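You operate a simulated robot arm through the tools that you are given. There is no shell and no other tool. Be economical: measure what you need, move in short steps, check, and stop when the job is done.

Carry out the task below with a simulated robot arm. There is one attempt and no reset: what you move stays moved.

## Task
Seat the blue cartridge, screw the canister home, charge to 2 BAR.
Fine: canister tight before the feed opens; feed closed after; no drip.

It is judged by the outcome, as a careful person would: the job done as asked, and still so three seconds after it is handed in. It fails if anything else is knocked over, pushed out of place, dropped, spilled or broken.

## Robot
A 6-joint arm with a two-finger parallel gripper, fixed in place. Base frame: the origin is at the foot of the arm, x ahead of it, y to its left, z up; the work surface is at about z = 906. Readings come in mm, degrees, newtons and seconds.
With the tool pointing down near the work surface it reaches from about 440 to 860 mm from the base axis. Its first joint turns from -115.0 to 115.0 degrees. Payload 4.2 kg.
The TCP is the grasp point between the finger pads, 23 mm short of the fingertips. In the tool frame z runs along the fingers and y along their closing line. The gripper opens to 94 mm. The fingers are 38 mm wide and 10 mm thick; the gripper's body (54 by 96 mm) begins 39 mm behind the TCP.
Orientation is told as [roll, pitch, yaw] about the base's x, y, z axes, in that order, counted from this pose: with the fingers straight down and closing along the base's y, the tool's x points along the base's -x, its y along +y and its z along -z.

## Interface
- The arm moves only by the tool servo_tool. Its argument "steps" is text: rows parted by semicolons, each of 7 numbers parted by spaces: the shift along the tool's x, y, z in units of 150 mm (1.0 is 150 mm), then the turn, a rotation vector about the tool's x, y, z in units of 180 degrees (1.0 is 180 degrees), then the finger opening in mm, from 0 to 94. In form: dx dy dz ax ay az gripper; .... A call has 1 to 20 rows; each row is the pose to reach, as a shift and turn from the pose commanded when the call began, along the tool's axes at that moment. A call with a number of a shift or a turn outside -1 to 1 is refused whole. Rows are played at 5 a second. More than 50 mm and 8.6 degrees between two rows, or a gripper value outside its range, and nothing of the call is played. A pose out of reach is approached as far as the arm can. The call stops where the force on the tool passes 40 N (or 10 N more than at its start, if that is more) or the arm is blocked; 0.2 s more then pass. Each finger travels about 108 mm/s and halts on what it meets, pressing with about 39 N; the grip force reading is that of the motor and also rises with nothing between the fingers. The clock runs only during rows and for 0.2 s after the last one: add rows that repeat a pose to give the fingers time. It gives the time, the measured TCP pose, the force on the tool (base axes), the opening and the grip force at its end, in the units of the frame above (readings bear some noise).
- Cameras (640 x 400 px; columns grow to the right, rows downward): "scene" is fixed at [55.2, -495, 1805.9]; the picture's right is [0.42, -0.91, 0.00], its down [-0.66, -0.31, -0.68] and it looks along [0.62, 0.29, -0.73] (base axes); focal length 337 px, centre (320, 200). "wrist" rides on the gripper at [86, 16, -74] in the tool frame; the picture's right is [-0.18, 0.98, 0.00], its down [-0.58, -0.11, -0.81] and it looks along [-0.79, -0.15, 0.59] (tool axes); focal length 243 px, centre (320, 200). There is no depth. A picture from a camera that has moved, and an enlarged one, comes with that camera's place and axes in the base frame and with its lens. The place of the scene camera against the robot may be out by one fixed shift of up to 12 mm in any direction.
- grab_frame(camera): a new picture of that camera. No time passes.
- lift_body(by): slides the trunk up (or, below 0, down) by that many mm; the arm rides with it, the base frame stays. It gives what a move gives, with no picture.
- zoom(camera, box): a new picture of the part [left, top, right, bottom] of that camera's present view, enlarged. No time passes.
- close_job(): hands the job in; it is judged then, once.

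Go step by step. Nothing tells you positions but the pictures and the camera data: compare them with the known pose of the tool, close in by small moves and look again before you grip or let go. The budget is 120 turns and 64 pictures, counting those below and the enlarged ones. Unless the task says otherwise, let go and move clear before handing in, and close with one line.

The tools are called after "Request:" as name(argument=value, ...) on one line, values as JSON. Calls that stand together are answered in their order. servo_tool: Moves the arm, as the interface text tells. Its arguments: {"type":"object","properties":{"steps":{"type":"string"}},"required":["steps"]} The other tools are called the same way: lift_body (by) slides the trunk up or down; grab_frame (camera) takes a picture; zoom (camera, box) takes an enlarged picture of a part of a camera's view; close_job () hands the job in.

At the start:

```text
t: 0.0
ee_pos: [527.5, -291.3, 1485.2]
orientation: [0.1, -0.1, -0.1]
force: [0.0, -0.2, 0.0]
gripper_width: 94.0
gripper_force: 0.0
trunk travel left (down, up): [-873.0, 117.0]
```

scene: 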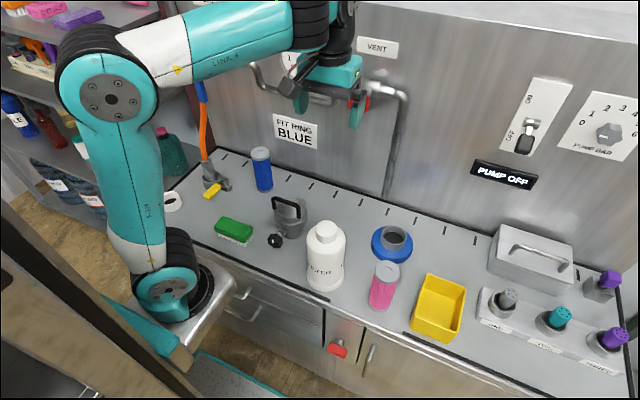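
wrist: 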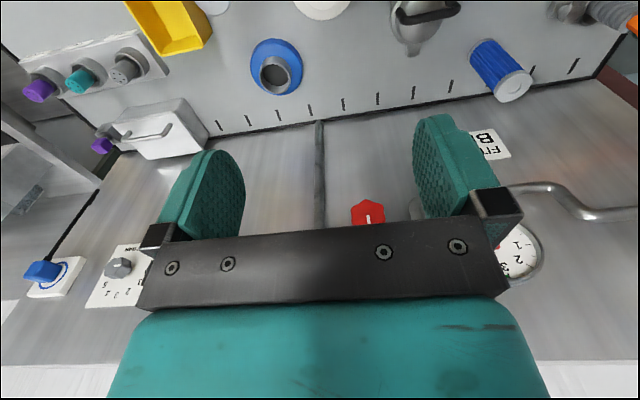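

The scene shows a bench with a blue cartridge, a pink cartridge, a canister, a pump switch, a pump knob, a gauge and a feed valve. I'll zoom in to understand each part first.

Request:
zoom(camera="scene", box=[150, 120, 310, 260])

Request:
zoom(camera="scene", box=[290, 180, 480, 350])

Request:
zoom(camera="scene", box=[460, 70, 640, 200])

Request:
zoom(camera="scene", box=[230, 20, 430, 150])

Request:
zoom(camera="wrist", box=[340, 120, 640, 320])

```text
2.86 times, centred on (230, 190) of scene
camera zoom: at [55.2, -495.0, 1805.9], right [0.42, -0.91, 0.0], down [-0.66, -0.31, -0.68], along [0.62, 0.29, -0.73], focal length 963 px, centre (577, 229)
```

zoom: 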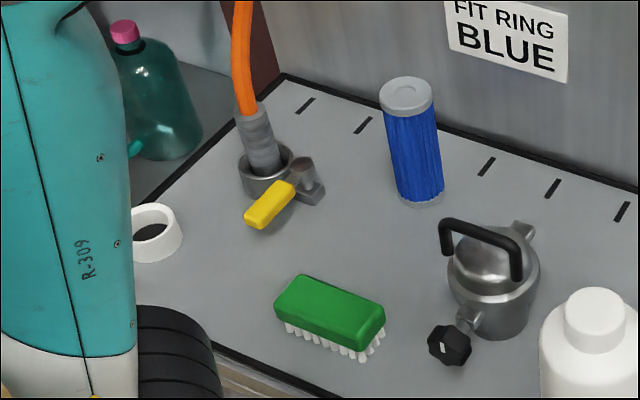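

```text
2.35 times, centred on (385, 265) of scene
camera zoom: at [55.2, -495.0, 1805.9], right [0.42, -0.91, 0.0], down [-0.66, -0.31, -0.68], along [0.62, 0.29, -0.73], focal length 793 px, centre (167, 47)
```

zoom: 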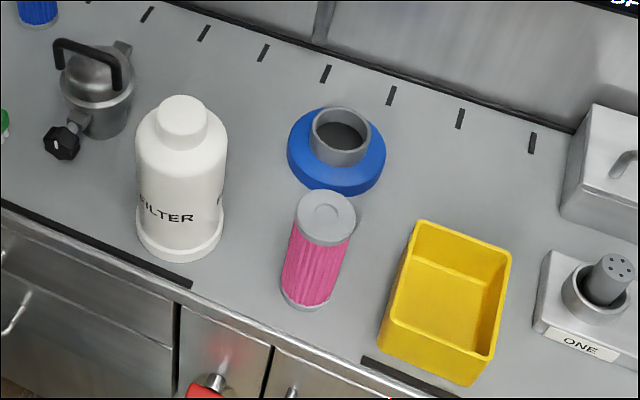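

```text
3.08 times, centred on (550, 135) of scene
camera zoom: at [55.2, -495.0, 1805.9], right [0.42, -0.91, 0.0], down [-0.66, -0.31, -0.68], along [0.62, 0.29, -0.73], focal length 1037 px, centre (-388, 400)
```

zoom: 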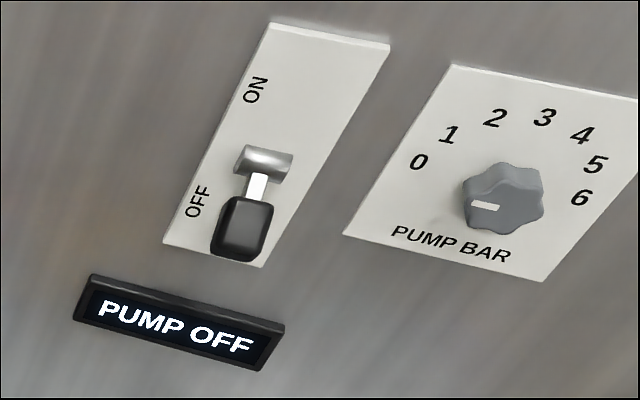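

```text
3.08 times, centred on (330, 85) of scene
camera zoom: at [55.2, -495.0, 1805.9], right [0.42, -0.91, 0.0], down [-0.66, -0.31, -0.68], along [0.62, 0.29, -0.73], focal length 1037 px, centre (289, 554)
```

zoom: 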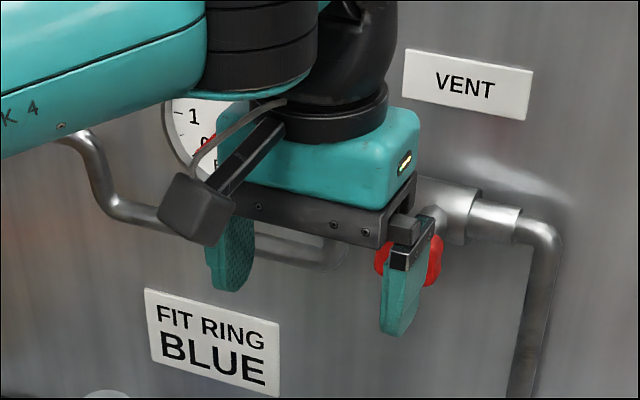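

```text
2.00 times, centred on (490, 220) of wrist
camera zoom: at [442.4, -275.6, 1559.1], right [0.18, 0.98, 0.0], down [0.58, -0.11, 0.81], along [0.79, -0.15, -0.59], focal length 485 px, centre (-20, 160)
```

zoom: 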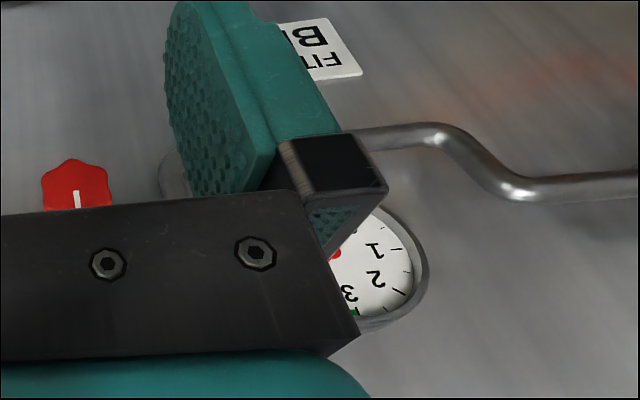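

I see the wall gauge and a red VENT knob, partly hidden by the gripper. I'll shift the arm aside to see the rest of the wall.

Request:
servo_tool(steps="0 -0.3 0 0 0 0 94; 0 -0.6 0 0 0 0 94; 0 -0.9 0 0 0 0 94")

Request:
grab_frame(camera="scene")

Request:
grab_frame(camera="wrist")

```text
t: 0.8
ee_pos: [529.3, -424.3, 1484.8]
orientation: [-0.1, 0.0, 0.0]
force: [0.0, 0.1, -0.3]
gripper_width: 94.2
gripper_force: 0.1
trunk travel left (down, up): [-873.0, 117.0]
```

```text
56 pictures are left
```

scene: 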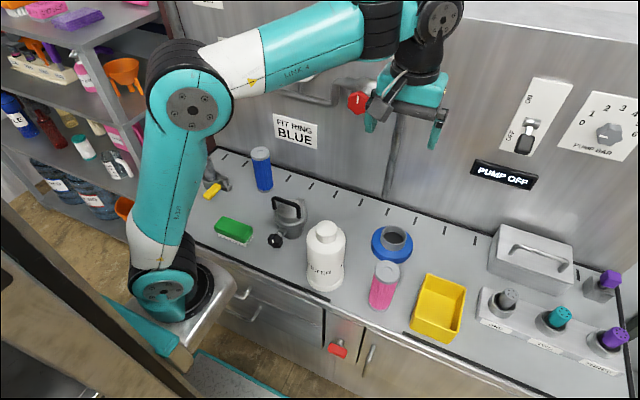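

```text
55 pictures are left
camera wrist: at [444.7, -408.9, 1558.1], right [0.18, 0.98, 0.0], down [0.58, -0.11, 0.81], along [0.79, -0.15, -0.59], focal length 243 px, centre (320, 200)
```

wrist: 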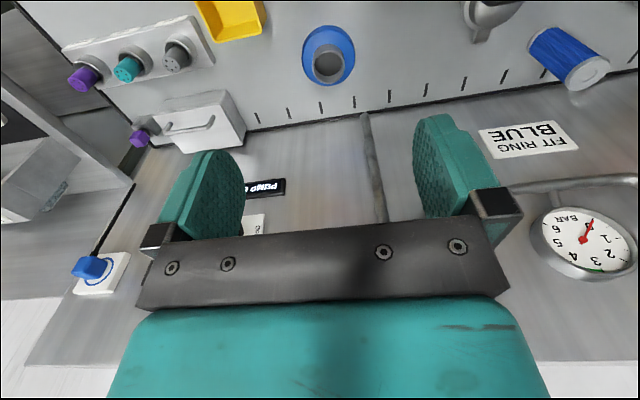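

The pump, gauge and vent are on the wall, and several items are still unidentified: the silver pot, blue-ring collar, red handle below and a blue tap at the right. I'll zoom in on those.

Request:
zoom(camera="wrist", box=[20, 180, 180, 320])

Request:
zoom(camera="scene", box=[190, 130, 350, 260])

Request:
zoom(camera="scene", box=[260, 280, 420, 400])

Request:
zoom(camera="scene", box=[460, 210, 640, 380])

```text
2.86 times, centred on (100, 250) of wrist
camera zoom: at [444.7, -408.9, 1558.1], right [0.18, 0.98, 0.0], down [0.58, -0.11, 0.81], along [0.79, -0.15, -0.59], focal length 693 px, centre (949, 57)
```

zoom: 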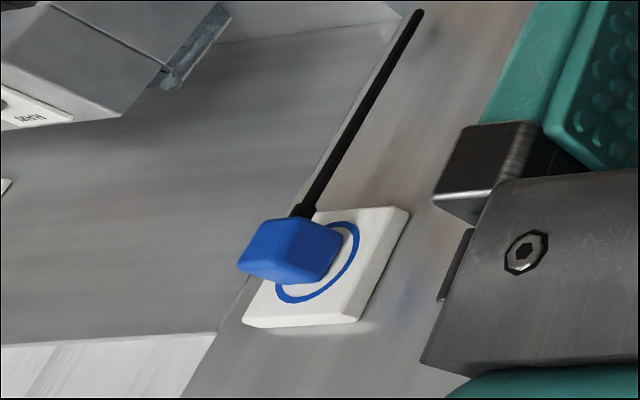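

```text
3.08 times, centred on (270, 195) of scene
camera zoom: at [55.2, -495.0, 1805.9], right [0.42, -0.91, 0.0], down [-0.66, -0.31, -0.68], along [0.62, 0.29, -0.73], focal length 1037 px, centre (474, 215)
```

zoom: 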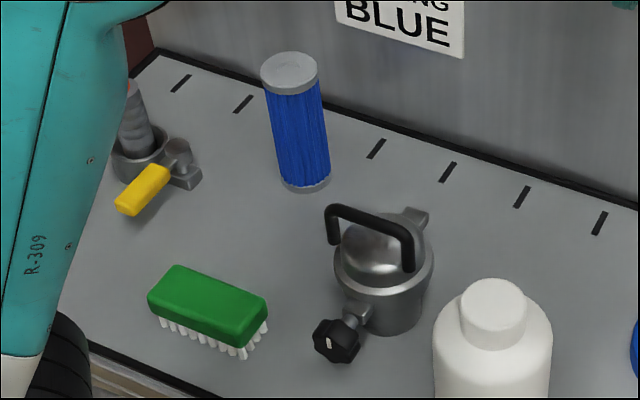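

```text
3.33 times, centred on (340, 340) of scene
camera zoom: at [55.2, -495.0, 1805.9], right [0.42, -0.91, 0.0], down [-0.66, -0.31, -0.68], along [0.62, 0.29, -0.73], focal length 1124 px, centre (253, -267)
```

zoom: 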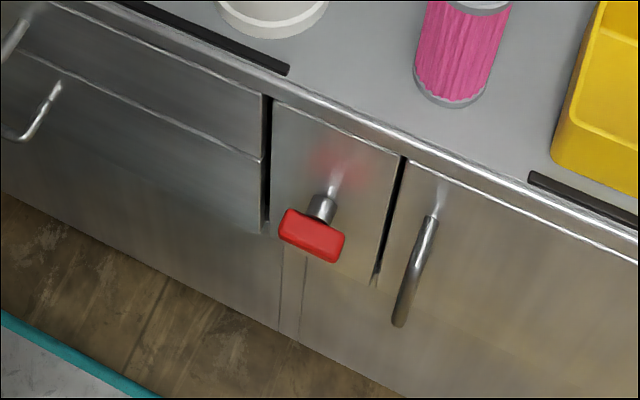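

```text
2.35 times, centred on (550, 295) of scene
camera zoom: at [55.2, -495.0, 1805.9], right [0.42, -0.91, 0.0], down [-0.66, -0.31, -0.68], along [0.62, 0.29, -0.73], focal length 793 px, centre (-221, -24)
```

zoom: 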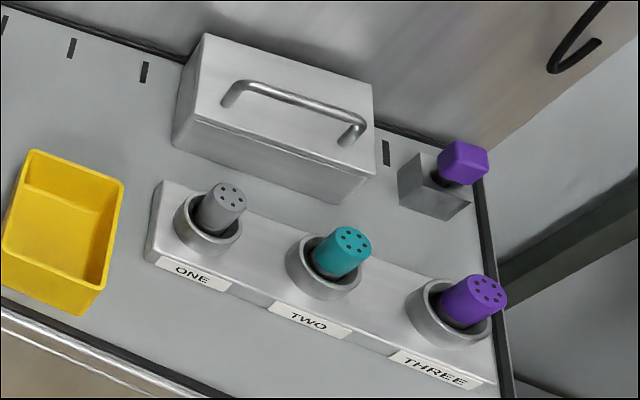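

I don't yet know which valve is the feed. I'll sweep the wrist camera left to look over the orange hose, yellow lever and pipe.

Request:
servo_tool(steps="0 0.33 0 0 0 0 94; 0 0.66 0 0 0 0 94; 0 0.99 0 0 0 0 94")

Request:
servo_tool(steps="0 0.33 0 0 0 0 94; 0 0.66 0 0 0 0 94; 0 0.99 0 0 0 0 94")

Request:
servo_tool(steps="0 0.33 0 0 0 0 94; 0 0.66 0 0 0 0 94; 0 0.99 0 0 0 0 94")

Request:
grab_frame(camera="wrist")

Request:
grab_frame(camera="scene")

```text
t: 1.6
ee_pos: [529.3, -280.5, 1483.3]
orientation: [-0.1, 0.0, -0.1]
force: [0.2, -0.5, 0.2]
gripper_width: 94.0
gripper_force: 0.0
trunk travel left (down, up): [-873.0, 117.0]
```

```text
t: 2.4
ee_pos: [526.6, -128.9, 1484.7]
orientation: [-0.1, 0.1, -0.1]
force: [-0.5, -0.6, 0.3]
gripper_width: 93.8
gripper_force: 0.0
trunk travel left (down, up): [-873.0, 117.0]
```

```text
t: 3.2
ee_pos: [525.2, 20.3, 1487.5]
orientation: [0.0, -0.1, -0.1]
force: [-0.1, -0.6, 0.3]
gripper_width: 94.0
gripper_force: 0.0
trunk travel left (down, up): [-873.0, 117.0]
```

```text
50 pictures are left
camera wrist: at [439.2, 36.5, 1561.2], right [0.19, 0.98, 0.0], down [0.58, -0.11, 0.81], along [0.79, -0.15, -0.59], focal length 243 px, centre (320, 200)
```

wrist: 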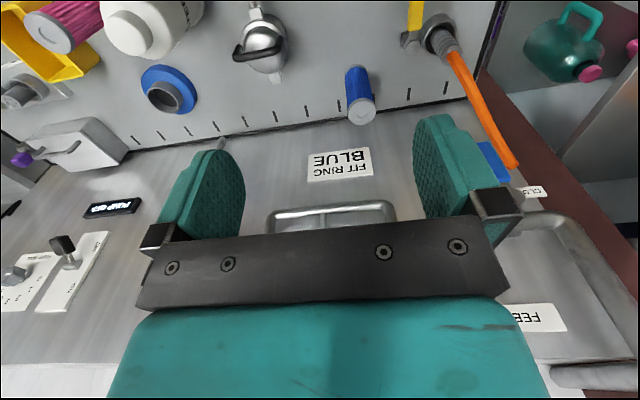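

```text
49 pictures are left
```

scene: 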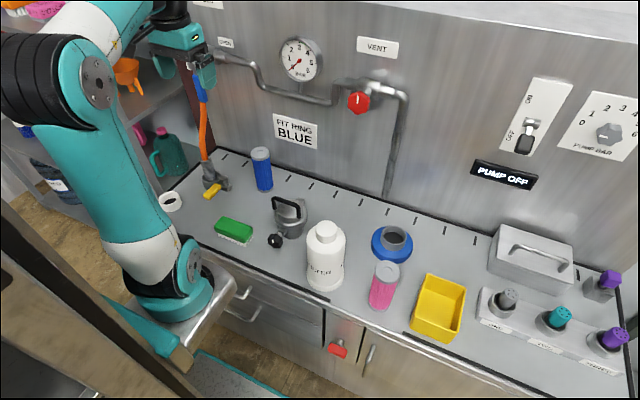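

There is a FEED label and a blue valve at the left end of the pipe. I'll zoom in on the upper-left wall.

Request:
zoom(camera="scene", box=[170, 0, 270, 110])

Request:
zoom(camera="wrist", box=[460, 100, 620, 350])

Request:
zoom(camera="scene", box=[250, 30, 420, 140])

```text
3.64 times, centred on (220, 55) of scene
camera zoom: at [55.2, -495.0, 1805.9], right [0.42, -0.91, 0.0], down [-0.66, -0.31, -0.68], along [0.62, 0.29, -0.73], focal length 1226 px, centre (684, 727)
```

zoom: 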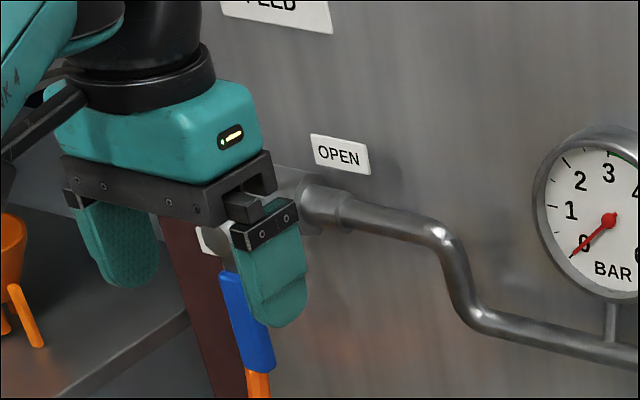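

```text
1.60 times, centred on (540, 225) of wrist
camera zoom: at [439.2, 36.5, 1561.2], right [0.19, 0.98, 0.0], down [0.58, -0.11, 0.81], along [0.79, -0.15, -0.59], focal length 388 px, centre (-32, 160)
```

zoom: 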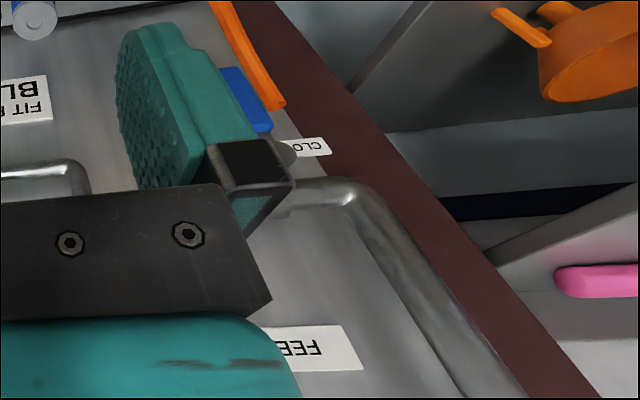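

```text
3.64 times, centred on (335, 85) of scene
camera zoom: at [55.2, -495.0, 1805.9], right [0.42, -0.91, 0.0], down [-0.66, -0.31, -0.68], along [0.62, 0.29, -0.73], focal length 1226 px, centre (266, 618)
```

zoom: 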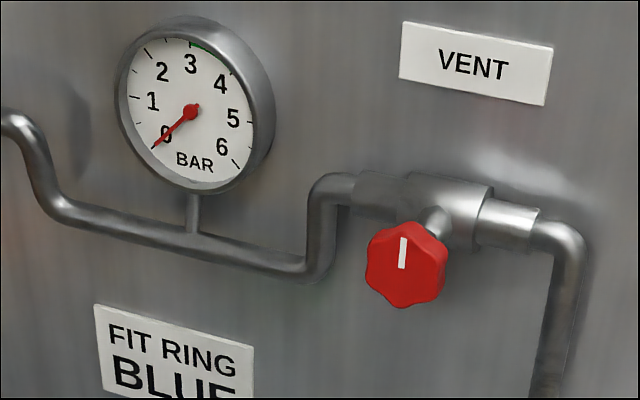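

The feed valve is the blue lever, pointing down with an OPEN label to its right. I read the white FILTER housing as the canister, with a top knob of about 50 mm, and the blue-ring neck on the bench as the base. First the blue cartridge, near (800, 90): I'll lower the trunk and move towards it for a closer look.

Request:
lift_body(by=-200)

Request:
servo_tool(steps="-0.3 0.15 0 0 0 0 94; -0.6 0.3 0 0 0 0 94; -0.9 0.45 0 0 0 0 94")

Request:
grab_frame(camera="wrist")

Request:
grab_frame(camera="scene")

```text
t: 5.4
ee_pos: [525.6, 21.2, 1287.0]
orientation: [0.0, 0.1, 0.0]
force: [0.9, -0.7, 0.7]
gripper_width: 94.0
gripper_force: 0.0
trunk travel left (down, up): [-673.0, 317.0]
```

```text
refused: row 1 steps farther than a row can; nothing moved
```

```text
45 pictures are left
camera wrist: at [439.5, 36.4, 1361.2], right [0.18, 0.98, 0.0], down [0.58, -0.11, 0.81], along [0.79, -0.15, -0.59], focal length 243 px, centre (320, 200)
```

wrist: 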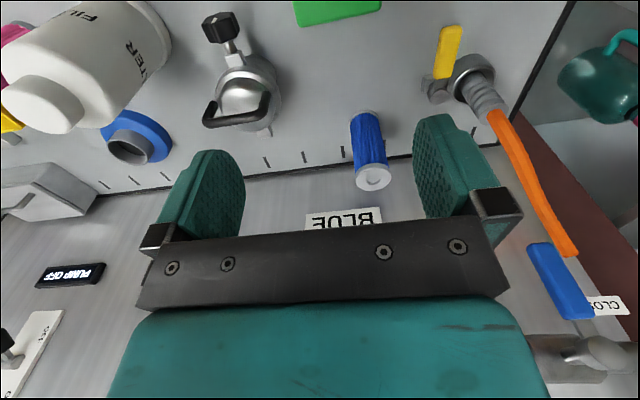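

```text
44 pictures are left
```

scene: 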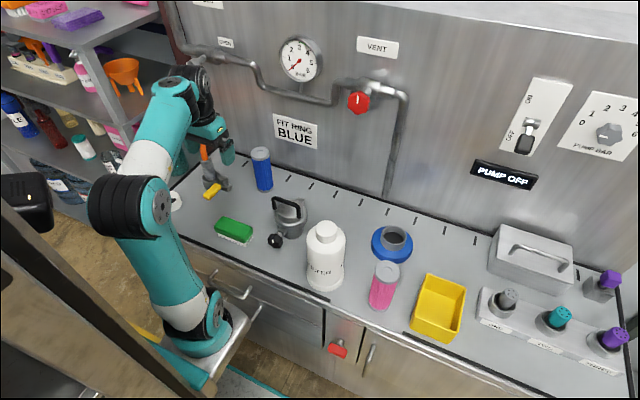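

I place the blue cartridge at about (795, 72), with its top at z ≈ 1057. I'm moving over it.

Request:
servo_tool(steps="-0.22 0.08 0 0 0 0 94; -0.44 0.17 0.1 0 0 0 94; -0.66 0.25 0.2 0 0 0 94; -0.9 0.34 0.3 0 0 0 94")

Request:
servo_tool(steps="-0.22 0 0.1 0 0 0 94; -0.44 0 0.2 0 0 0 94; -0.6 0 0.3 0 0 0 94")

Request:
grab_frame(camera="wrist")

```text
t: 6.4
ee_pos: [659.4, 69.5, 1239.5]
orientation: [-0.1, 0.1, -0.1]
force: [-0.8, 0.4, 1.0]
gripper_width: 94.1
gripper_force: 0.2
trunk travel left (down, up): [-673.0, 317.0]
```

```text
t: 7.2
ee_pos: [752.0, 70.7, 1195.7]
orientation: [-0.1, 0.0, -0.1]
force: [-0.4, 0.4, 2.0]
gripper_width: 94.1
gripper_force: 0.1
trunk travel left (down, up): [-673.0, 317.0]
```

```text
43 pictures are left
camera wrist: at [665.6, 86.4, 1269.4], right [0.18, 0.98, 0.0], down [0.58, -0.11, 0.81], along [0.79, -0.15, -0.59], focal length 243 px, centre (320, 200)
```

wrist: 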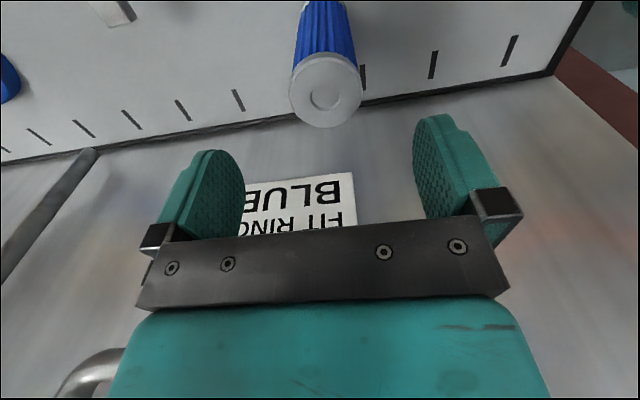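

The cartridge top is at about (782, 69, 1062). I'll descend to just above it and check alignment.

Request:
servo_tool(steps="-0.1 0 0.2 0 0 0 94; -0.2 -0.01 0.4 0 0 0 94; -0.2 -0.01 0.6 0 0 0 94")

Request:
grab_frame(camera="wrist")

Request:
zoom(camera="scene", box=[190, 90, 330, 210])

```text
t: 8.0
ee_pos: [780.9, 71.2, 1105.0]
orientation: [0.0, 0.1, 0.0]
force: [0.1, 0.2, 0.3]
gripper_width: 94.3
gripper_force: 0.0
trunk travel left (down, up): [-673.0, 317.0]
```

```text
42 pictures are left
camera wrist: at [695.7, 87.0, 1178.9], right [0.18, 0.98, 0.0], down [0.58, -0.11, 0.81], along [0.79, -0.15, -0.59], focal length 243 px, centre (320, 200)
```

wrist: 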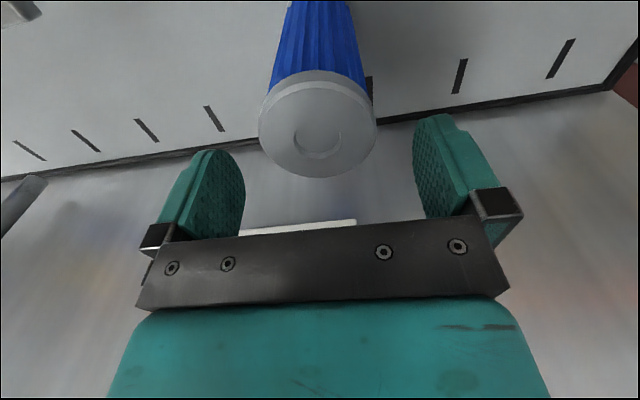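

```text
3.33 times, centred on (260, 150) of scene
camera zoom: at [55.2, -495.0, 1805.9], right [0.42, -0.91, 0.0], down [-0.66, -0.31, -0.68], along [0.62, 0.29, -0.73], focal length 1124 px, centre (520, 367)
```

zoom: 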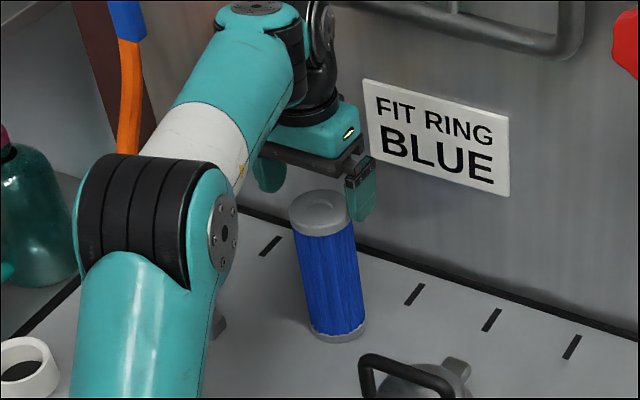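

The cartridge top centre is at (786, 68, 1052) and about 70 mm across. I'll descend 80 mm and close gently.

Request:
servo_tool(steps="-0.035 -0.02 0.2 0 0 0 94; -0.035 -0.02 0.38 0 0 0 94; -0.035 -0.02 0.53 0 0 0 94; -0.035 -0.02 0.53 0 0 0 80; -0.035 -0.02 0.53 0 0 0 60; -0.035 -0.02 0.53 0 0 0 60")

Request:
grab_frame(camera="wrist")

```text
t: 8.9
ee_pos: [785.4, 64.9, 1036.5]
orientation: [0.3, -0.8, -0.1]
force: [-3.7, -2.8, 17.3]
gripper_width: 79.8
gripper_force: 0.0
trunk travel left (down, up): [-673.0, 317.0]
stopped in row 4: the force on the tool passed its limit (the readings are from after the stop); the commanded pose is now the measured one
```

```text
40 pictures are left
camera wrist: at [699.0, 82.2, 1110.1], right [0.19, 0.98, 0.01], down [0.57, -0.11, 0.81], along [0.8, -0.15, -0.58], focal length 243 px, centre (320, 200)
```

wrist: 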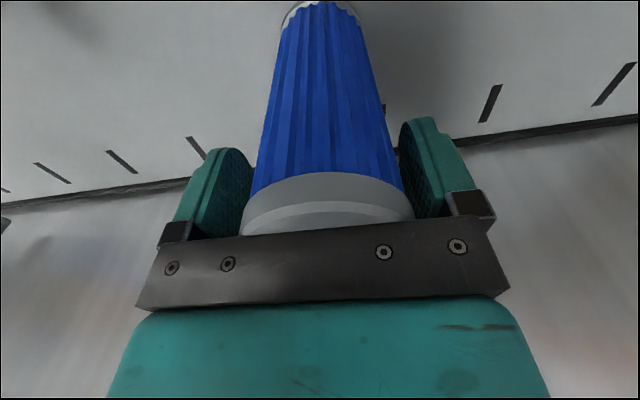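

The palm has touched the cartridge cap, so the top is nearer z ≈ 1074. I'll back up 12 mm and then close.

Request:
servo_tool(steps="0 0 -0.08 0 0 0 80; 0 0 -0.08 0 0 0 80")

Request:
zoom(camera="scene", box=[190, 90, 330, 210])

```text
t: 9.5
ee_pos: [785.3, 66.0, 1044.4]
orientation: [0.1, -0.6, -0.1]
force: [0.7, -0.3, -0.2]
gripper_width: 80.0
gripper_force: 0.1
trunk travel left (down, up): [-673.0, 317.0]
```

```text
3.33 times, centred on (260, 150) of scene
camera zoom: at [55.2, -495.0, 1805.9], right [0.42, -0.91, 0.0], down [-0.66, -0.31, -0.68], along [0.62, 0.29, -0.73], focal length 1124 px, centre (520, 367)
```

zoom: 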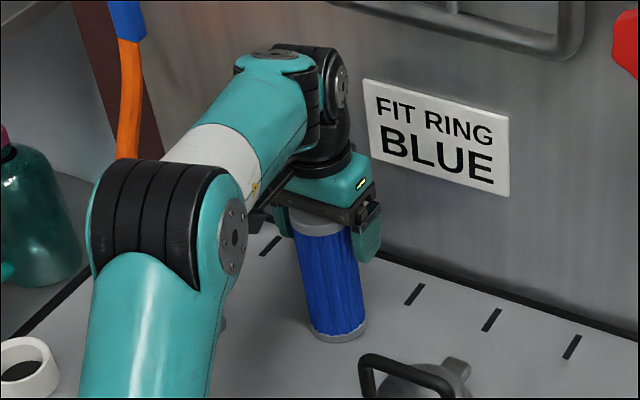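

The cartridge is still upright and in place. I'll level the tool and close on it.

Request:
servo_tool(steps="0 0 0 0 0.0033 0 80; 0 0 0 0 0.0033 0 66; 0 0 0 0 0.0033 0 62; 0 0 0 0 0.0033 0 62; 0 0 0 0 0.0033 0 62")

```text
t: 10.7
ee_pos: [785.3, 66.4, 1045.0]
orientation: [0.1, 0.0, -0.1]
force: [0.6, -1.0, 0.0]
gripper_width: 62.9
gripper_force: 38.5
trunk travel left (down, up): [-673.0, 317.0]
```

The cartridge is gripped at 62.9 mm. I'll lift it with the trunk and check.

Request:
lift_body(by=170)

Request:
servo_tool(steps="0.15 -0.28 0 0 0 0 62; 0.3 -0.58 0 0 0 0 62; 0.4 -0.88 0 0 0 0 62")

Request:
grab_frame(camera="scene")

```text
t: 12.6
ee_pos: [786.1, 66.9, 1215.7]
orientation: [0.2, -0.1, -0.1]
force: [0.2, 0.6, -0.2]
gripper_width: 63.1
gripper_force: 38.9
trunk travel left (down, up): [-843.0, 147.0]
```

```text
refused: row 2 steps farther than a row can; nothing moved
```

```text
38 pictures are left
```

scene: 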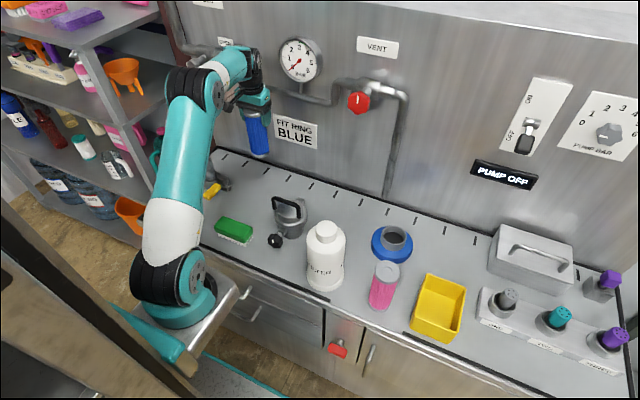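

The cartridge is lifted and hanging straight. I'll carry it in small steps towards the base near (718, -436).

Request:
servo_tool(steps="0.13 -0.25 0 0 0 0 62; 0.26 -0.5 0 0 0 0 62; 0.36 -0.77 0 0 0 0 62; 0.4 -0.99 0 0 0 0 62")

Request:
servo_tool(steps="0 -0.25 0 0 0 0 62; 0 -0.5 0 0 0 0 62; 0 -0.75 0 0 0 0 62; 0 -0.99 0 0 0 0 62")

Request:
servo_tool(steps="0 -0.25 0 0 0 0 62; 0 -0.5 0 0 0 0 62; 0 -0.7 0 0 0 0 62; 0 -0.7 0 0 0 0 62")

Request:
grab_frame(camera="wrist")

Request:
grab_frame(camera="scene")

```text
t: 13.6
ee_pos: [728.2, -81.4, 1215.6]
orientation: [0.2, -0.1, -0.1]
force: [0.1, 0.4, -0.5]
gripper_width: 63.0
gripper_force: 39.4
trunk travel left (down, up): [-843.0, 147.0]
```

```text
t: 14.6
ee_pos: [724.3, -230.1, 1215.5]
orientation: [0.2, -0.2, -0.1]
force: [0.2, -0.2, -1.0]
gripper_width: 63.3
gripper_force: 38.7
trunk travel left (down, up): [-843.0, 147.0]
```

```text
t: 15.6
ee_pos: [725.5, -335.4, 1213.3]
orientation: [0.2, -0.2, 0.0]
force: [0.4, -0.1, -0.8]
gripper_width: 63.1
gripper_force: 39.4
trunk travel left (down, up): [-843.0, 147.0]
```

```text
37 pictures are left
camera wrist: at [639.8, -318.8, 1287.8], right [0.19, 0.98, 0.0], down [0.58, -0.11, 0.81], along [0.79, -0.15, -0.59], focal length 243 px, centre (320, 200)
```

wrist: 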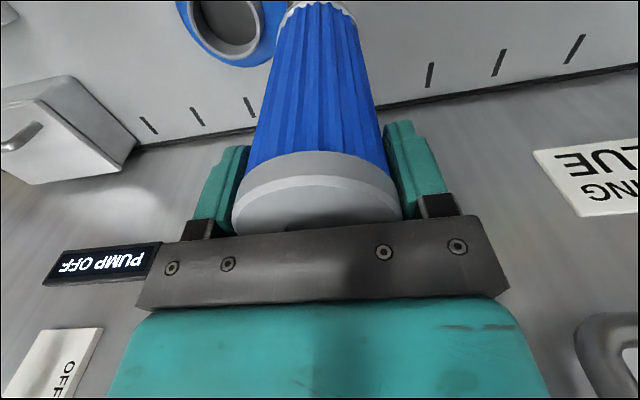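

```text
36 pictures are left
```

scene: 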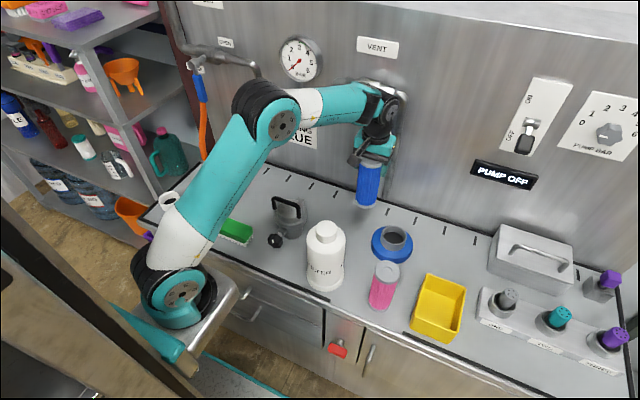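

From here the neck mouth looks to be near (718, -442), but it's cut off by the frame. I'll raise and back off for a clean measurement of the base and canister.

Request:
lift_body(by=130)

Request:
servo_tool(steps="0.25 0.15 0 0 0 0 62; 0.5 0.3 0 0 0 0 62; 0.75 0.45 0 0 0 0 62; 1 0.6 0 0 0 0 62; 1 0.6 0 0 0 0 62")

Request:
grab_frame(camera="wrist")

```text
t: 17.2
ee_pos: [725.1, -333.3, 1343.3]
orientation: [0.2, -0.1, -0.2]
force: [-0.3, -0.1, -0.9]
gripper_width: 63.0
gripper_force: 39.0
trunk travel left (down, up): [-973.0, 17.0]
```

```text
t: 18.4
ee_pos: [577.4, -245.4, 1344.1]
orientation: [0.2, -0.1, -0.1]
force: [0.0, 0.2, -1.4]
gripper_width: 63.3
gripper_force: 39.1
trunk travel left (down, up): [-973.0, 17.0]
```

```text
35 pictures are left
camera wrist: at [491.5, -229.5, 1418.2], right [0.19, 0.98, 0.0], down [0.58, -0.11, 0.81], along [0.79, -0.15, -0.59], focal length 243 px, centre (320, 200)
```

wrist: 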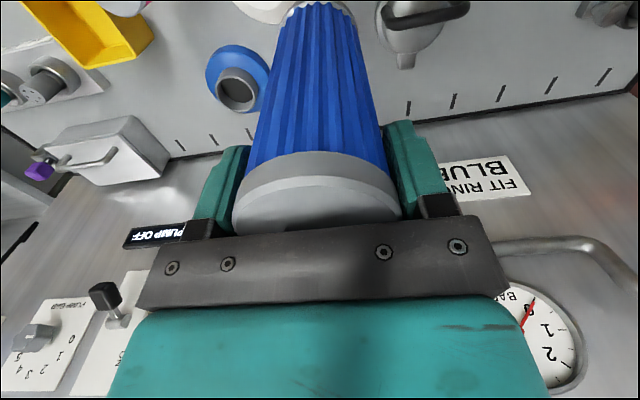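

Triangulating from two views puts the neck mouth at (720, -445, 946). I'll zoom in to find how the cartridge sits relative to the TCP in the fingers.

Request:
zoom(camera="wrist", box=[200, 0, 440, 250])

Request:
zoom(camera="scene", box=[260, 60, 420, 200])

```text
1.60 times, centred on (320, 125) of wrist
camera zoom: at [491.5, -229.5, 1418.2], right [0.19, 0.98, 0.0], down [0.58, -0.11, 0.81], along [0.79, -0.15, -0.59], focal length 388 px, centre (320, 320)
```

zoom: 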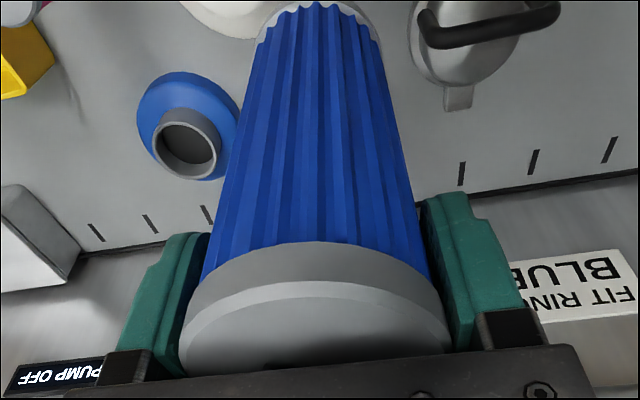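

```text
2.86 times, centred on (340, 130) of scene
camera zoom: at [55.2, -495.0, 1805.9], right [0.42, -0.91, 0.0], down [-0.66, -0.31, -0.68], along [0.62, 0.29, -0.73], focal length 963 px, centre (263, 400)
```

zoom: 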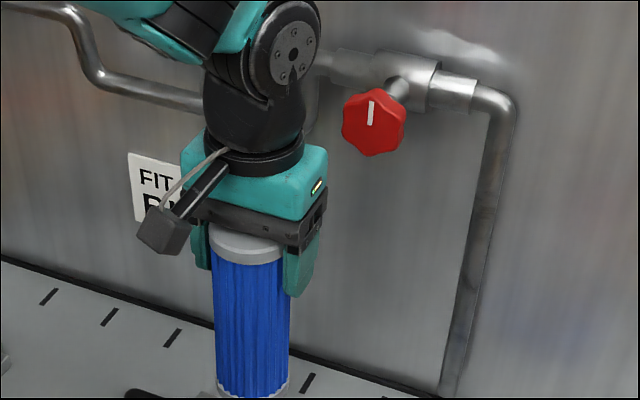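

The cartridge axis sits about 4 mm short of the TCP in x, and the top of the neck is clear. I'll move to (724, -446) while high and then check from above.

Request:
servo_tool(steps="-0.2 -0.2 0 0 0 0 62; -0.4 -0.4 0 0 0 0 62; -0.6 -0.6 0 0 0 0 62; -0.8 -0.8 0 0 0 0 62; -0.977 -0.99 0 0 0 0 62")

Request:
servo_tool(steps="0 -0.2 0 0 0 0 62; 0 -0.345 0 0 0 0 62; 0 -0.345 0 0 0 0 62")

Request:
lift_body(by=-230)

Request:
zoom(camera="scene", box=[330, 120, 470, 280])

Request:
grab_frame(camera="wrist")

```text
t: 19.6
ee_pos: [720.2, -396.0, 1343.6]
orientation: [0.2, -0.2, -0.1]
force: [-0.1, 0.1, -0.3]
gripper_width: 63.1
gripper_force: 39.1
trunk travel left (down, up): [-973.0, 17.0]
```

```text
t: 20.4
ee_pos: [721.5, -444.9, 1342.7]
orientation: [0.2, -0.1, 0.0]
force: [-0.7, 0.3, -0.2]
gripper_width: 62.9
gripper_force: 38.5
trunk travel left (down, up): [-973.0, 17.0]
```

```text
t: 22.8
ee_pos: [721.9, -443.4, 1112.3]
orientation: [0.1, 0.0, -0.1]
force: [0.1, 0.2, -1.0]
gripper_width: 63.0
gripper_force: 39.0
trunk travel left (down, up): [-743.0, 247.0]
```

```text
2.50 times, centred on (400, 200) of scene
camera zoom: at [55.2, -495.0, 1805.9], right [0.42, -0.91, 0.0], down [-0.66, -0.31, -0.68], along [0.62, 0.29, -0.73], focal length 843 px, centre (120, 200)
```

zoom: 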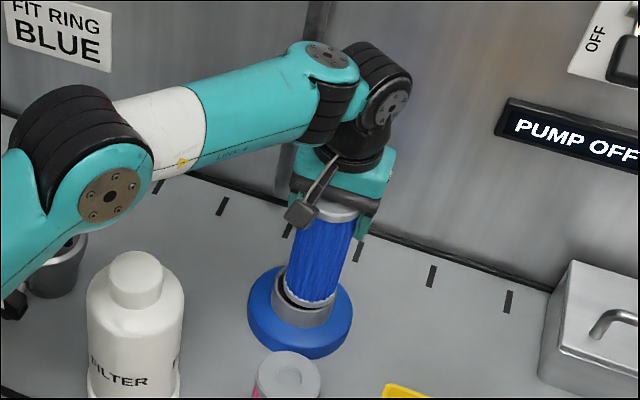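

```text
31 pictures are left
camera wrist: at [635.9, -429.1, 1187.2], right [0.19, 0.98, 0.0], down [0.58, -0.11, 0.81], along [0.79, -0.15, -0.59], focal length 243 px, centre (320, 200)
```

wrist: 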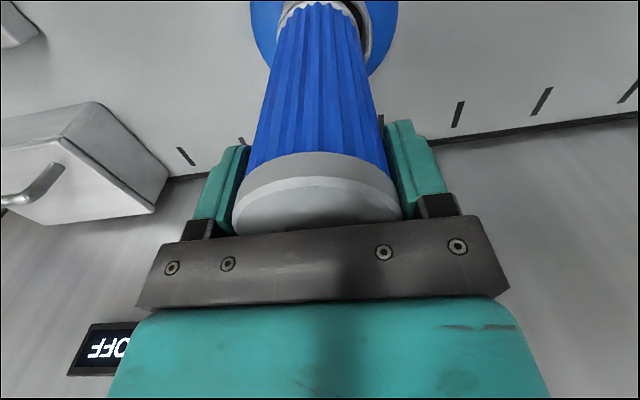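

The cartridge bottom is about 27 mm above the mouth. I'll zoom in to confirm centring before lowering.

Request:
zoom(camera="scene", box=[370, 200, 430, 265])

```text
6.15 times, centred on (400, 232) of scene
camera zoom: at [55.2, -495.0, 1805.9], right [0.42, -0.91, 0.0], down [-0.66, -0.31, -0.68], along [0.62, 0.29, -0.73], focal length 2074 px, centre (-172, 0)
```

zoom: 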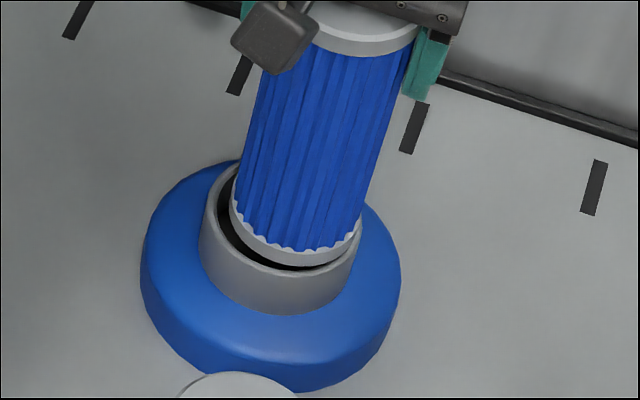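

Centring is close but ambiguous, so I'll look at the same spot through the wrist camera.

Request:
zoom(camera="wrist", box=[230, 0, 420, 110])

```text
3.37 times, centred on (325, 55) of wrist
camera zoom: at [635.9, -429.1, 1187.2], right [0.19, 0.98, 0.0], down [0.58, -0.11, 0.81], along [0.79, -0.15, -0.59], focal length 817 px, centre (303, 688)
```

zoom: 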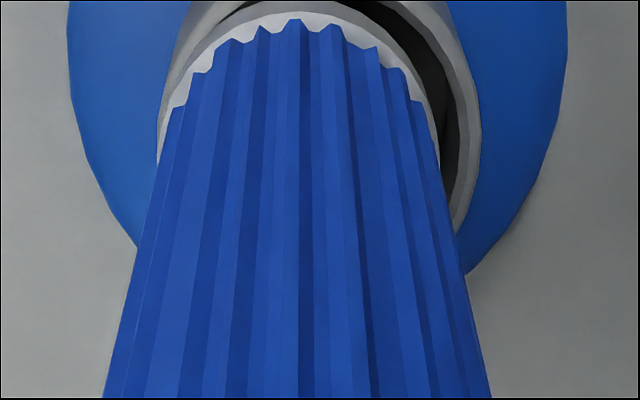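

The wrist view shows the cartridge about 6 mm too far in -y, while x looks good. I'll correct that, lower a little and look again.

Request:
servo_tool(steps="-0.01 0.04 0 0 0 0 62; -0.01 0.04 0.08 0 0 0 62; -0.01 0.04 0.08 0 0 0 62")

Request:
zoom(camera="scene", box=[370, 200, 430, 265])

Request:
zoom(camera="wrist", box=[230, 0, 420, 110])

```text
t: 23.6
ee_pos: [723.0, -438.9, 1100.2]
orientation: [0.2, -0.1, -0.2]
force: [-0.1, 1.2, -1.2]
gripper_width: 63.1
gripper_force: 39.7
trunk travel left (down, up): [-743.0, 247.0]
```

```text
6.15 times, centred on (400, 232) of scene
camera zoom: at [55.2, -495.0, 1805.9], right [0.42, -0.91, 0.0], down [-0.66, -0.31, -0.68], along [0.62, 0.29, -0.73], focal length 2074 px, centre (-172, 0)
```

zoom: 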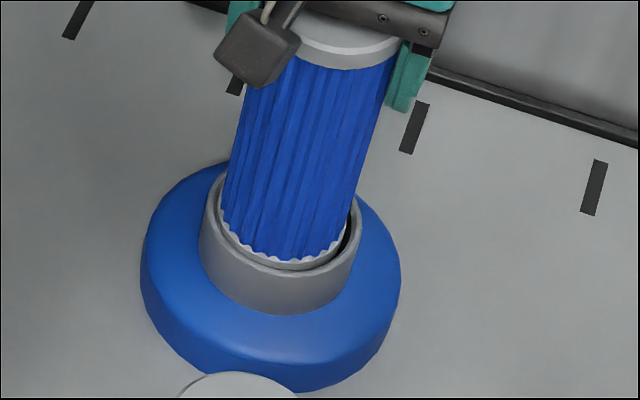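

```text
3.37 times, centred on (325, 55) of wrist
camera zoom: at [637.5, -423.5, 1174.4], right [0.19, 0.98, 0.0], down [0.58, -0.11, 0.81], along [0.79, -0.15, -0.59], focal length 817 px, centre (303, 688)
```

zoom: 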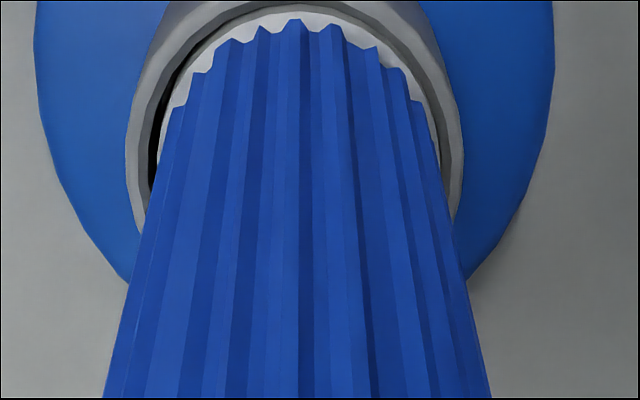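

It is nearly centred now. I'll nudge it 3 mm in +x and 1 mm in -y, then lower it slowly.

Request:
servo_tool(steps="-0.02 -0.006 0 0 0 0 62; -0.02 -0.006 0.04 0 0 0 62; -0.02 -0.006 0.08 0 0 0 62; -0.02 -0.006 0.08 0 0 0 62")

Request:
zoom(camera="scene", box=[370, 200, 430, 265])

Request:
zoom(camera="wrist", box=[230, 0, 420, 110])

```text
t: 24.6
ee_pos: [726.6, -439.7, 1087.8]
orientation: [0.2, -0.2, -0.2]
force: [0.2, -0.3, -1.9]
gripper_width: 63.3
gripper_force: 38.8
trunk travel left (down, up): [-743.0, 247.0]
```

```text
6.15 times, centred on (400, 232) of scene
camera zoom: at [55.2, -495.0, 1805.9], right [0.42, -0.91, 0.0], down [-0.66, -0.31, -0.68], along [0.62, 0.29, -0.73], focal length 2074 px, centre (-172, 0)
```

zoom: 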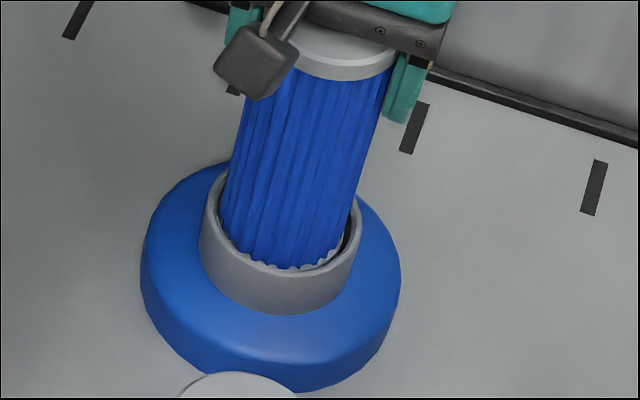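

```text
3.37 times, centred on (325, 55) of wrist
camera zoom: at [641.2, -423.6, 1162.9], right [0.19, 0.98, 0.0], down [0.58, -0.11, 0.81], along [0.79, -0.15, -0.59], focal length 817 px, centre (303, 688)
```

zoom: 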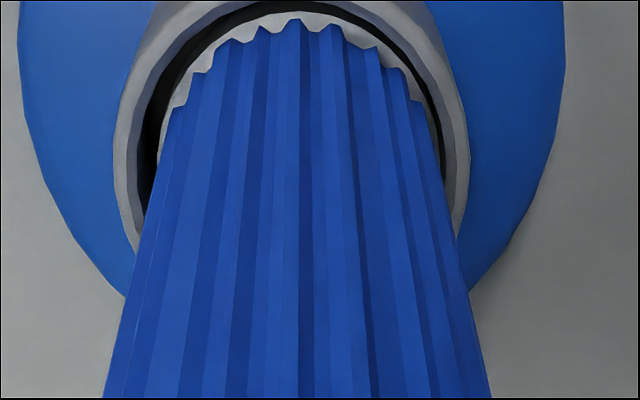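

The cartridge has started to enter the neck. I'll shift -1.5 mm in y and continue down until contact.

Request:
servo_tool(steps="0 -0.01 0.04 0 0 0 62; 0 -0.01 0.08 0 0 0 62; 0 -0.01 0.12 0 0 0 62; 0 -0.01 0.16 0 0 0 62; 0 -0.01 0.2 0 0 0 62; 0 -0.01 0.24 0 0 0 62; 0 -0.01 0.28 0 0 0 62; 0 -0.01 0.32 0 0 0 62")

Request:
zoom(camera="scene", box=[355, 180, 435, 265])

```text
t: 25.7
ee_pos: [726.5, -442.1, 1070.6]
orientation: [-0.4, -0.8, 0.0]
force: [-3.0, 3.7, 18.8]
gripper_width: 64.9
gripper_force: 3.4
trunk travel left (down, up): [-743.0, 247.0]
stopped in row 5: the force on the tool passed its limit (the readings are from after the stop); the commanded pose is now the measured one
```

```text
4.71 times, centred on (395, 222) of scene
camera zoom: at [55.2, -495.0, 1805.9], right [0.42, -0.91, 0.0], down [-0.66, -0.31, -0.68], along [0.62, 0.29, -0.73], focal length 1586 px, centre (-33, 94)
```

zoom: 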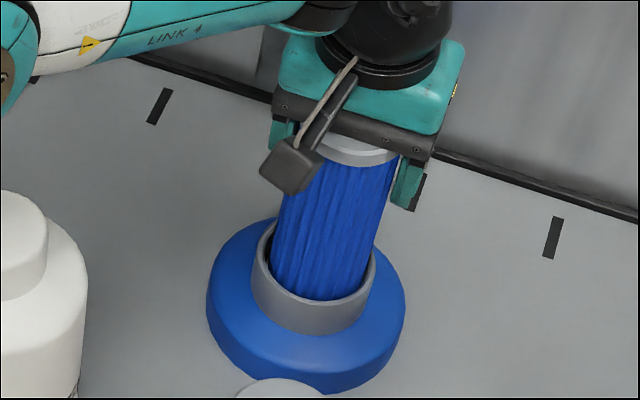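

The cartridge met a stop with its bottom near z ≈ 932, well inside the neck. I'll relax the grip and see how it rests.

Request:
servo_tool(steps="0 0 -0.01 0.002 0.0045 0 66; 0 0 -0.02 0.002 0.0045 0 70; 0 0 -0.03 0.002 0.0045 0 80; 0 0 -0.03 0.002 0.0045 0 80")

Request:
grab_frame(camera="wrist")

Request:
zoom(camera="scene", box=[355, 180, 435, 265])

```text
t: 26.7
ee_pos: [727.9, -441.0, 1071.9]
orientation: [-0.5, 0.3, -0.1]
force: [0.3, 1.6, 1.0]
gripper_width: 80.0
gripper_force: 0.1
trunk travel left (down, up): [-743.0, 247.0]
```

```text
23 pictures are left
camera wrist: at [642.2, -425.2, 1147.0], right [0.19, 0.98, -0.01], down [0.59, -0.1, 0.8], along [0.79, -0.15, -0.59], focal length 243 px, centre (320, 200)
```

wrist: 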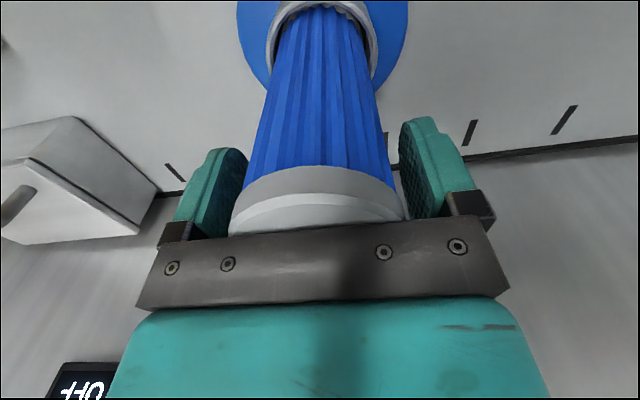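

```text
4.71 times, centred on (395, 222) of scene
camera zoom: at [55.2, -495.0, 1805.9], right [0.42, -0.91, 0.0], down [-0.66, -0.31, -0.68], along [0.62, 0.29, -0.73], focal length 1586 px, centre (-33, 94)
```

zoom: 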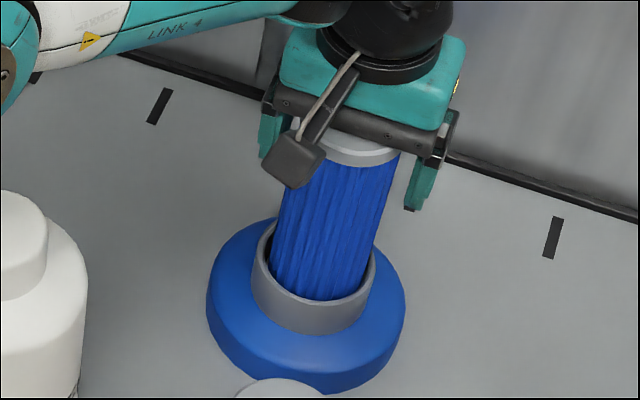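

It stands upright in the neck. I'll press lightly on the cap with the open palm to confirm that it's bottomed.

Request:
servo_tool(steps="0 0 0.03 0.003 -0.0015 0 80; 0 0 0.06 0.003 -0.0015 0 80; 0 0 0.09 0.003 -0.0015 0 80; 0 0 0.12 0.003 -0.0015 0 80; 0 0 0.15 0.003 -0.0015 0 80; 0 0 0.18 0.003 -0.0015 0 80")

```text
t: 27.4
ee_pos: [727.9, -442.7, 1071.3]
orientation: [-1.7, -1.0, 0.0]
force: [-4.1, 2.2, 19.4]
gripper_width: 79.9
gripper_force: 0.0
trunk travel left (down, up): [-743.0, 247.0]
stopped in row 3: the force on the tool passed its limit (the readings are from after the stop); the commanded pose is now the measured one
```

The cartridge is bottomed and upright. I'll back off, level the tool and raise it, then check the cartridge and locate the canister.

Request:
servo_tool(steps="0 0 -0.1 -0.009 0.0055 0 90; 0 0 -0.3 -0.009 0.0055 0 94; 0 0 -0.6 -0.009 0.0055 0 94; 0 0 -0.9 -0.009 0.0055 0 94")

Request:
lift_body(by=100)

Request:
servo_tool(steps="0.3 0 0 0 0 0 94; 0.6 0 0 0 0 0 94; 0.85 0.15 0 0 0 0 94; 1 0.3 0 0 0 0 94")

Request:
servo_tool(steps="0.25 0.2 0 0 0 0 94; 0.5 0.4 0 0 0 0 94; 0.7 0.65 0 0 0 0 94; 0.7 0.65 0 0 0 0 94")

Request:
grab_frame(camera="wrist")

Request:
grab_frame(camera="scene")

```text
t: 28.4
ee_pos: [727.4, -437.8, 1202.7]
orientation: [0.3, 0.4, -0.1]
force: [-0.3, -0.6, -0.5]
gripper_width: 93.8
gripper_force: 0.0
trunk travel left (down, up): [-743.0, 247.0]
```

```text
t: 29.7
ee_pos: [727.7, -438.5, 1305.3]
orientation: [0.2, 0.2, 0.0]
force: [0.9, -0.1, 0.6]
gripper_width: 94.1
gripper_force: 0.0
trunk travel left (down, up): [-843.0, 147.0]
```

```text
t: 30.7
ee_pos: [576.9, -391.9, 1304.1]
orientation: [0.2, 0.3, -0.1]
force: [-0.1, -0.5, -0.3]
gripper_width: 94.0
gripper_force: 0.1
trunk travel left (down, up): [-843.0, 147.0]
```

```text
t: 31.7
ee_pos: [472.7, -293.7, 1304.7]
orientation: [0.2, 0.3, -0.1]
force: [-0.2, -1.4, -0.4]
gripper_width: 93.9
gripper_force: 0.0
trunk travel left (down, up): [-843.0, 147.0]
```

```text
21 pictures are left
camera wrist: at [386.7, -277.5, 1379.0], right [0.18, 0.98, 0.0], down [0.59, -0.11, 0.8], along [0.79, -0.15, -0.6], focal length 243 px, centre (320, 200)
```

wrist: 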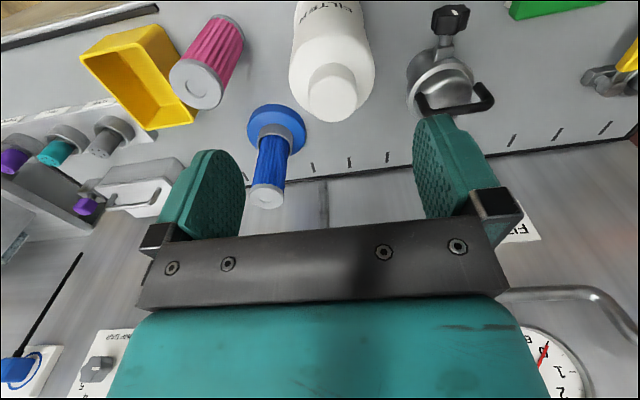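

```text
20 pictures are left
```

scene: 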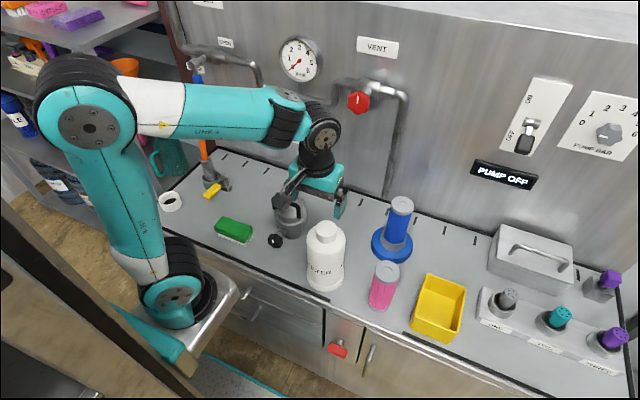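

The cartridge stands upright in the base. The canister knob's top is at about (538, -292, 1118), so I'll position over it.

Request:
servo_tool(steps="-0.2 0.004 0 0 -0.0015 0 94; -0.435 0.008 0 0 -0.0015 0 94; -0.435 0.008 0 0 -0.0015 0 94")

Request:
lift_body(by=-150)

Request:
grab_frame(camera="wrist")

```text
t: 32.5
ee_pos: [538.1, -299.1, 1304.7]
orientation: [0.2, 0.1, -0.1]
force: [0.7, -0.4, 0.3]
gripper_width: 94.0
gripper_force: 0.1
trunk travel left (down, up): [-843.0, 147.0]
```

```text
t: 34.3
ee_pos: [536.4, -298.2, 1153.2]
orientation: [0.1, 0.0, 0.0]
force: [0.2, 0.3, -0.1]
gripper_width: 93.9
gripper_force: 0.1
trunk travel left (down, up): [-693.0, 297.0]
```

```text
19 pictures are left
camera wrist: at [451.5, -281.7, 1229.0], right [0.19, 0.98, 0.0], down [0.58, -0.11, 0.81], along [0.79, -0.15, -0.59], focal length 243 px, centre (320, 200)
```

wrist: 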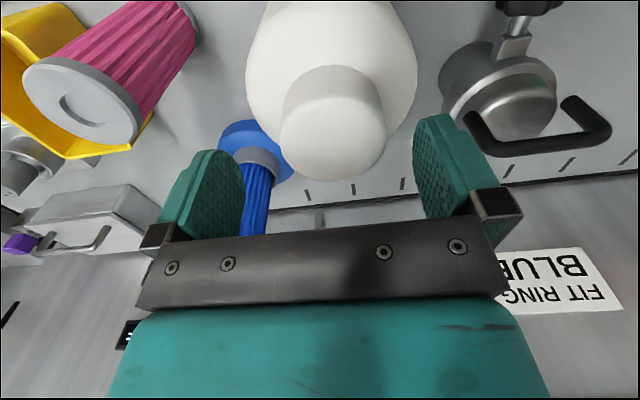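

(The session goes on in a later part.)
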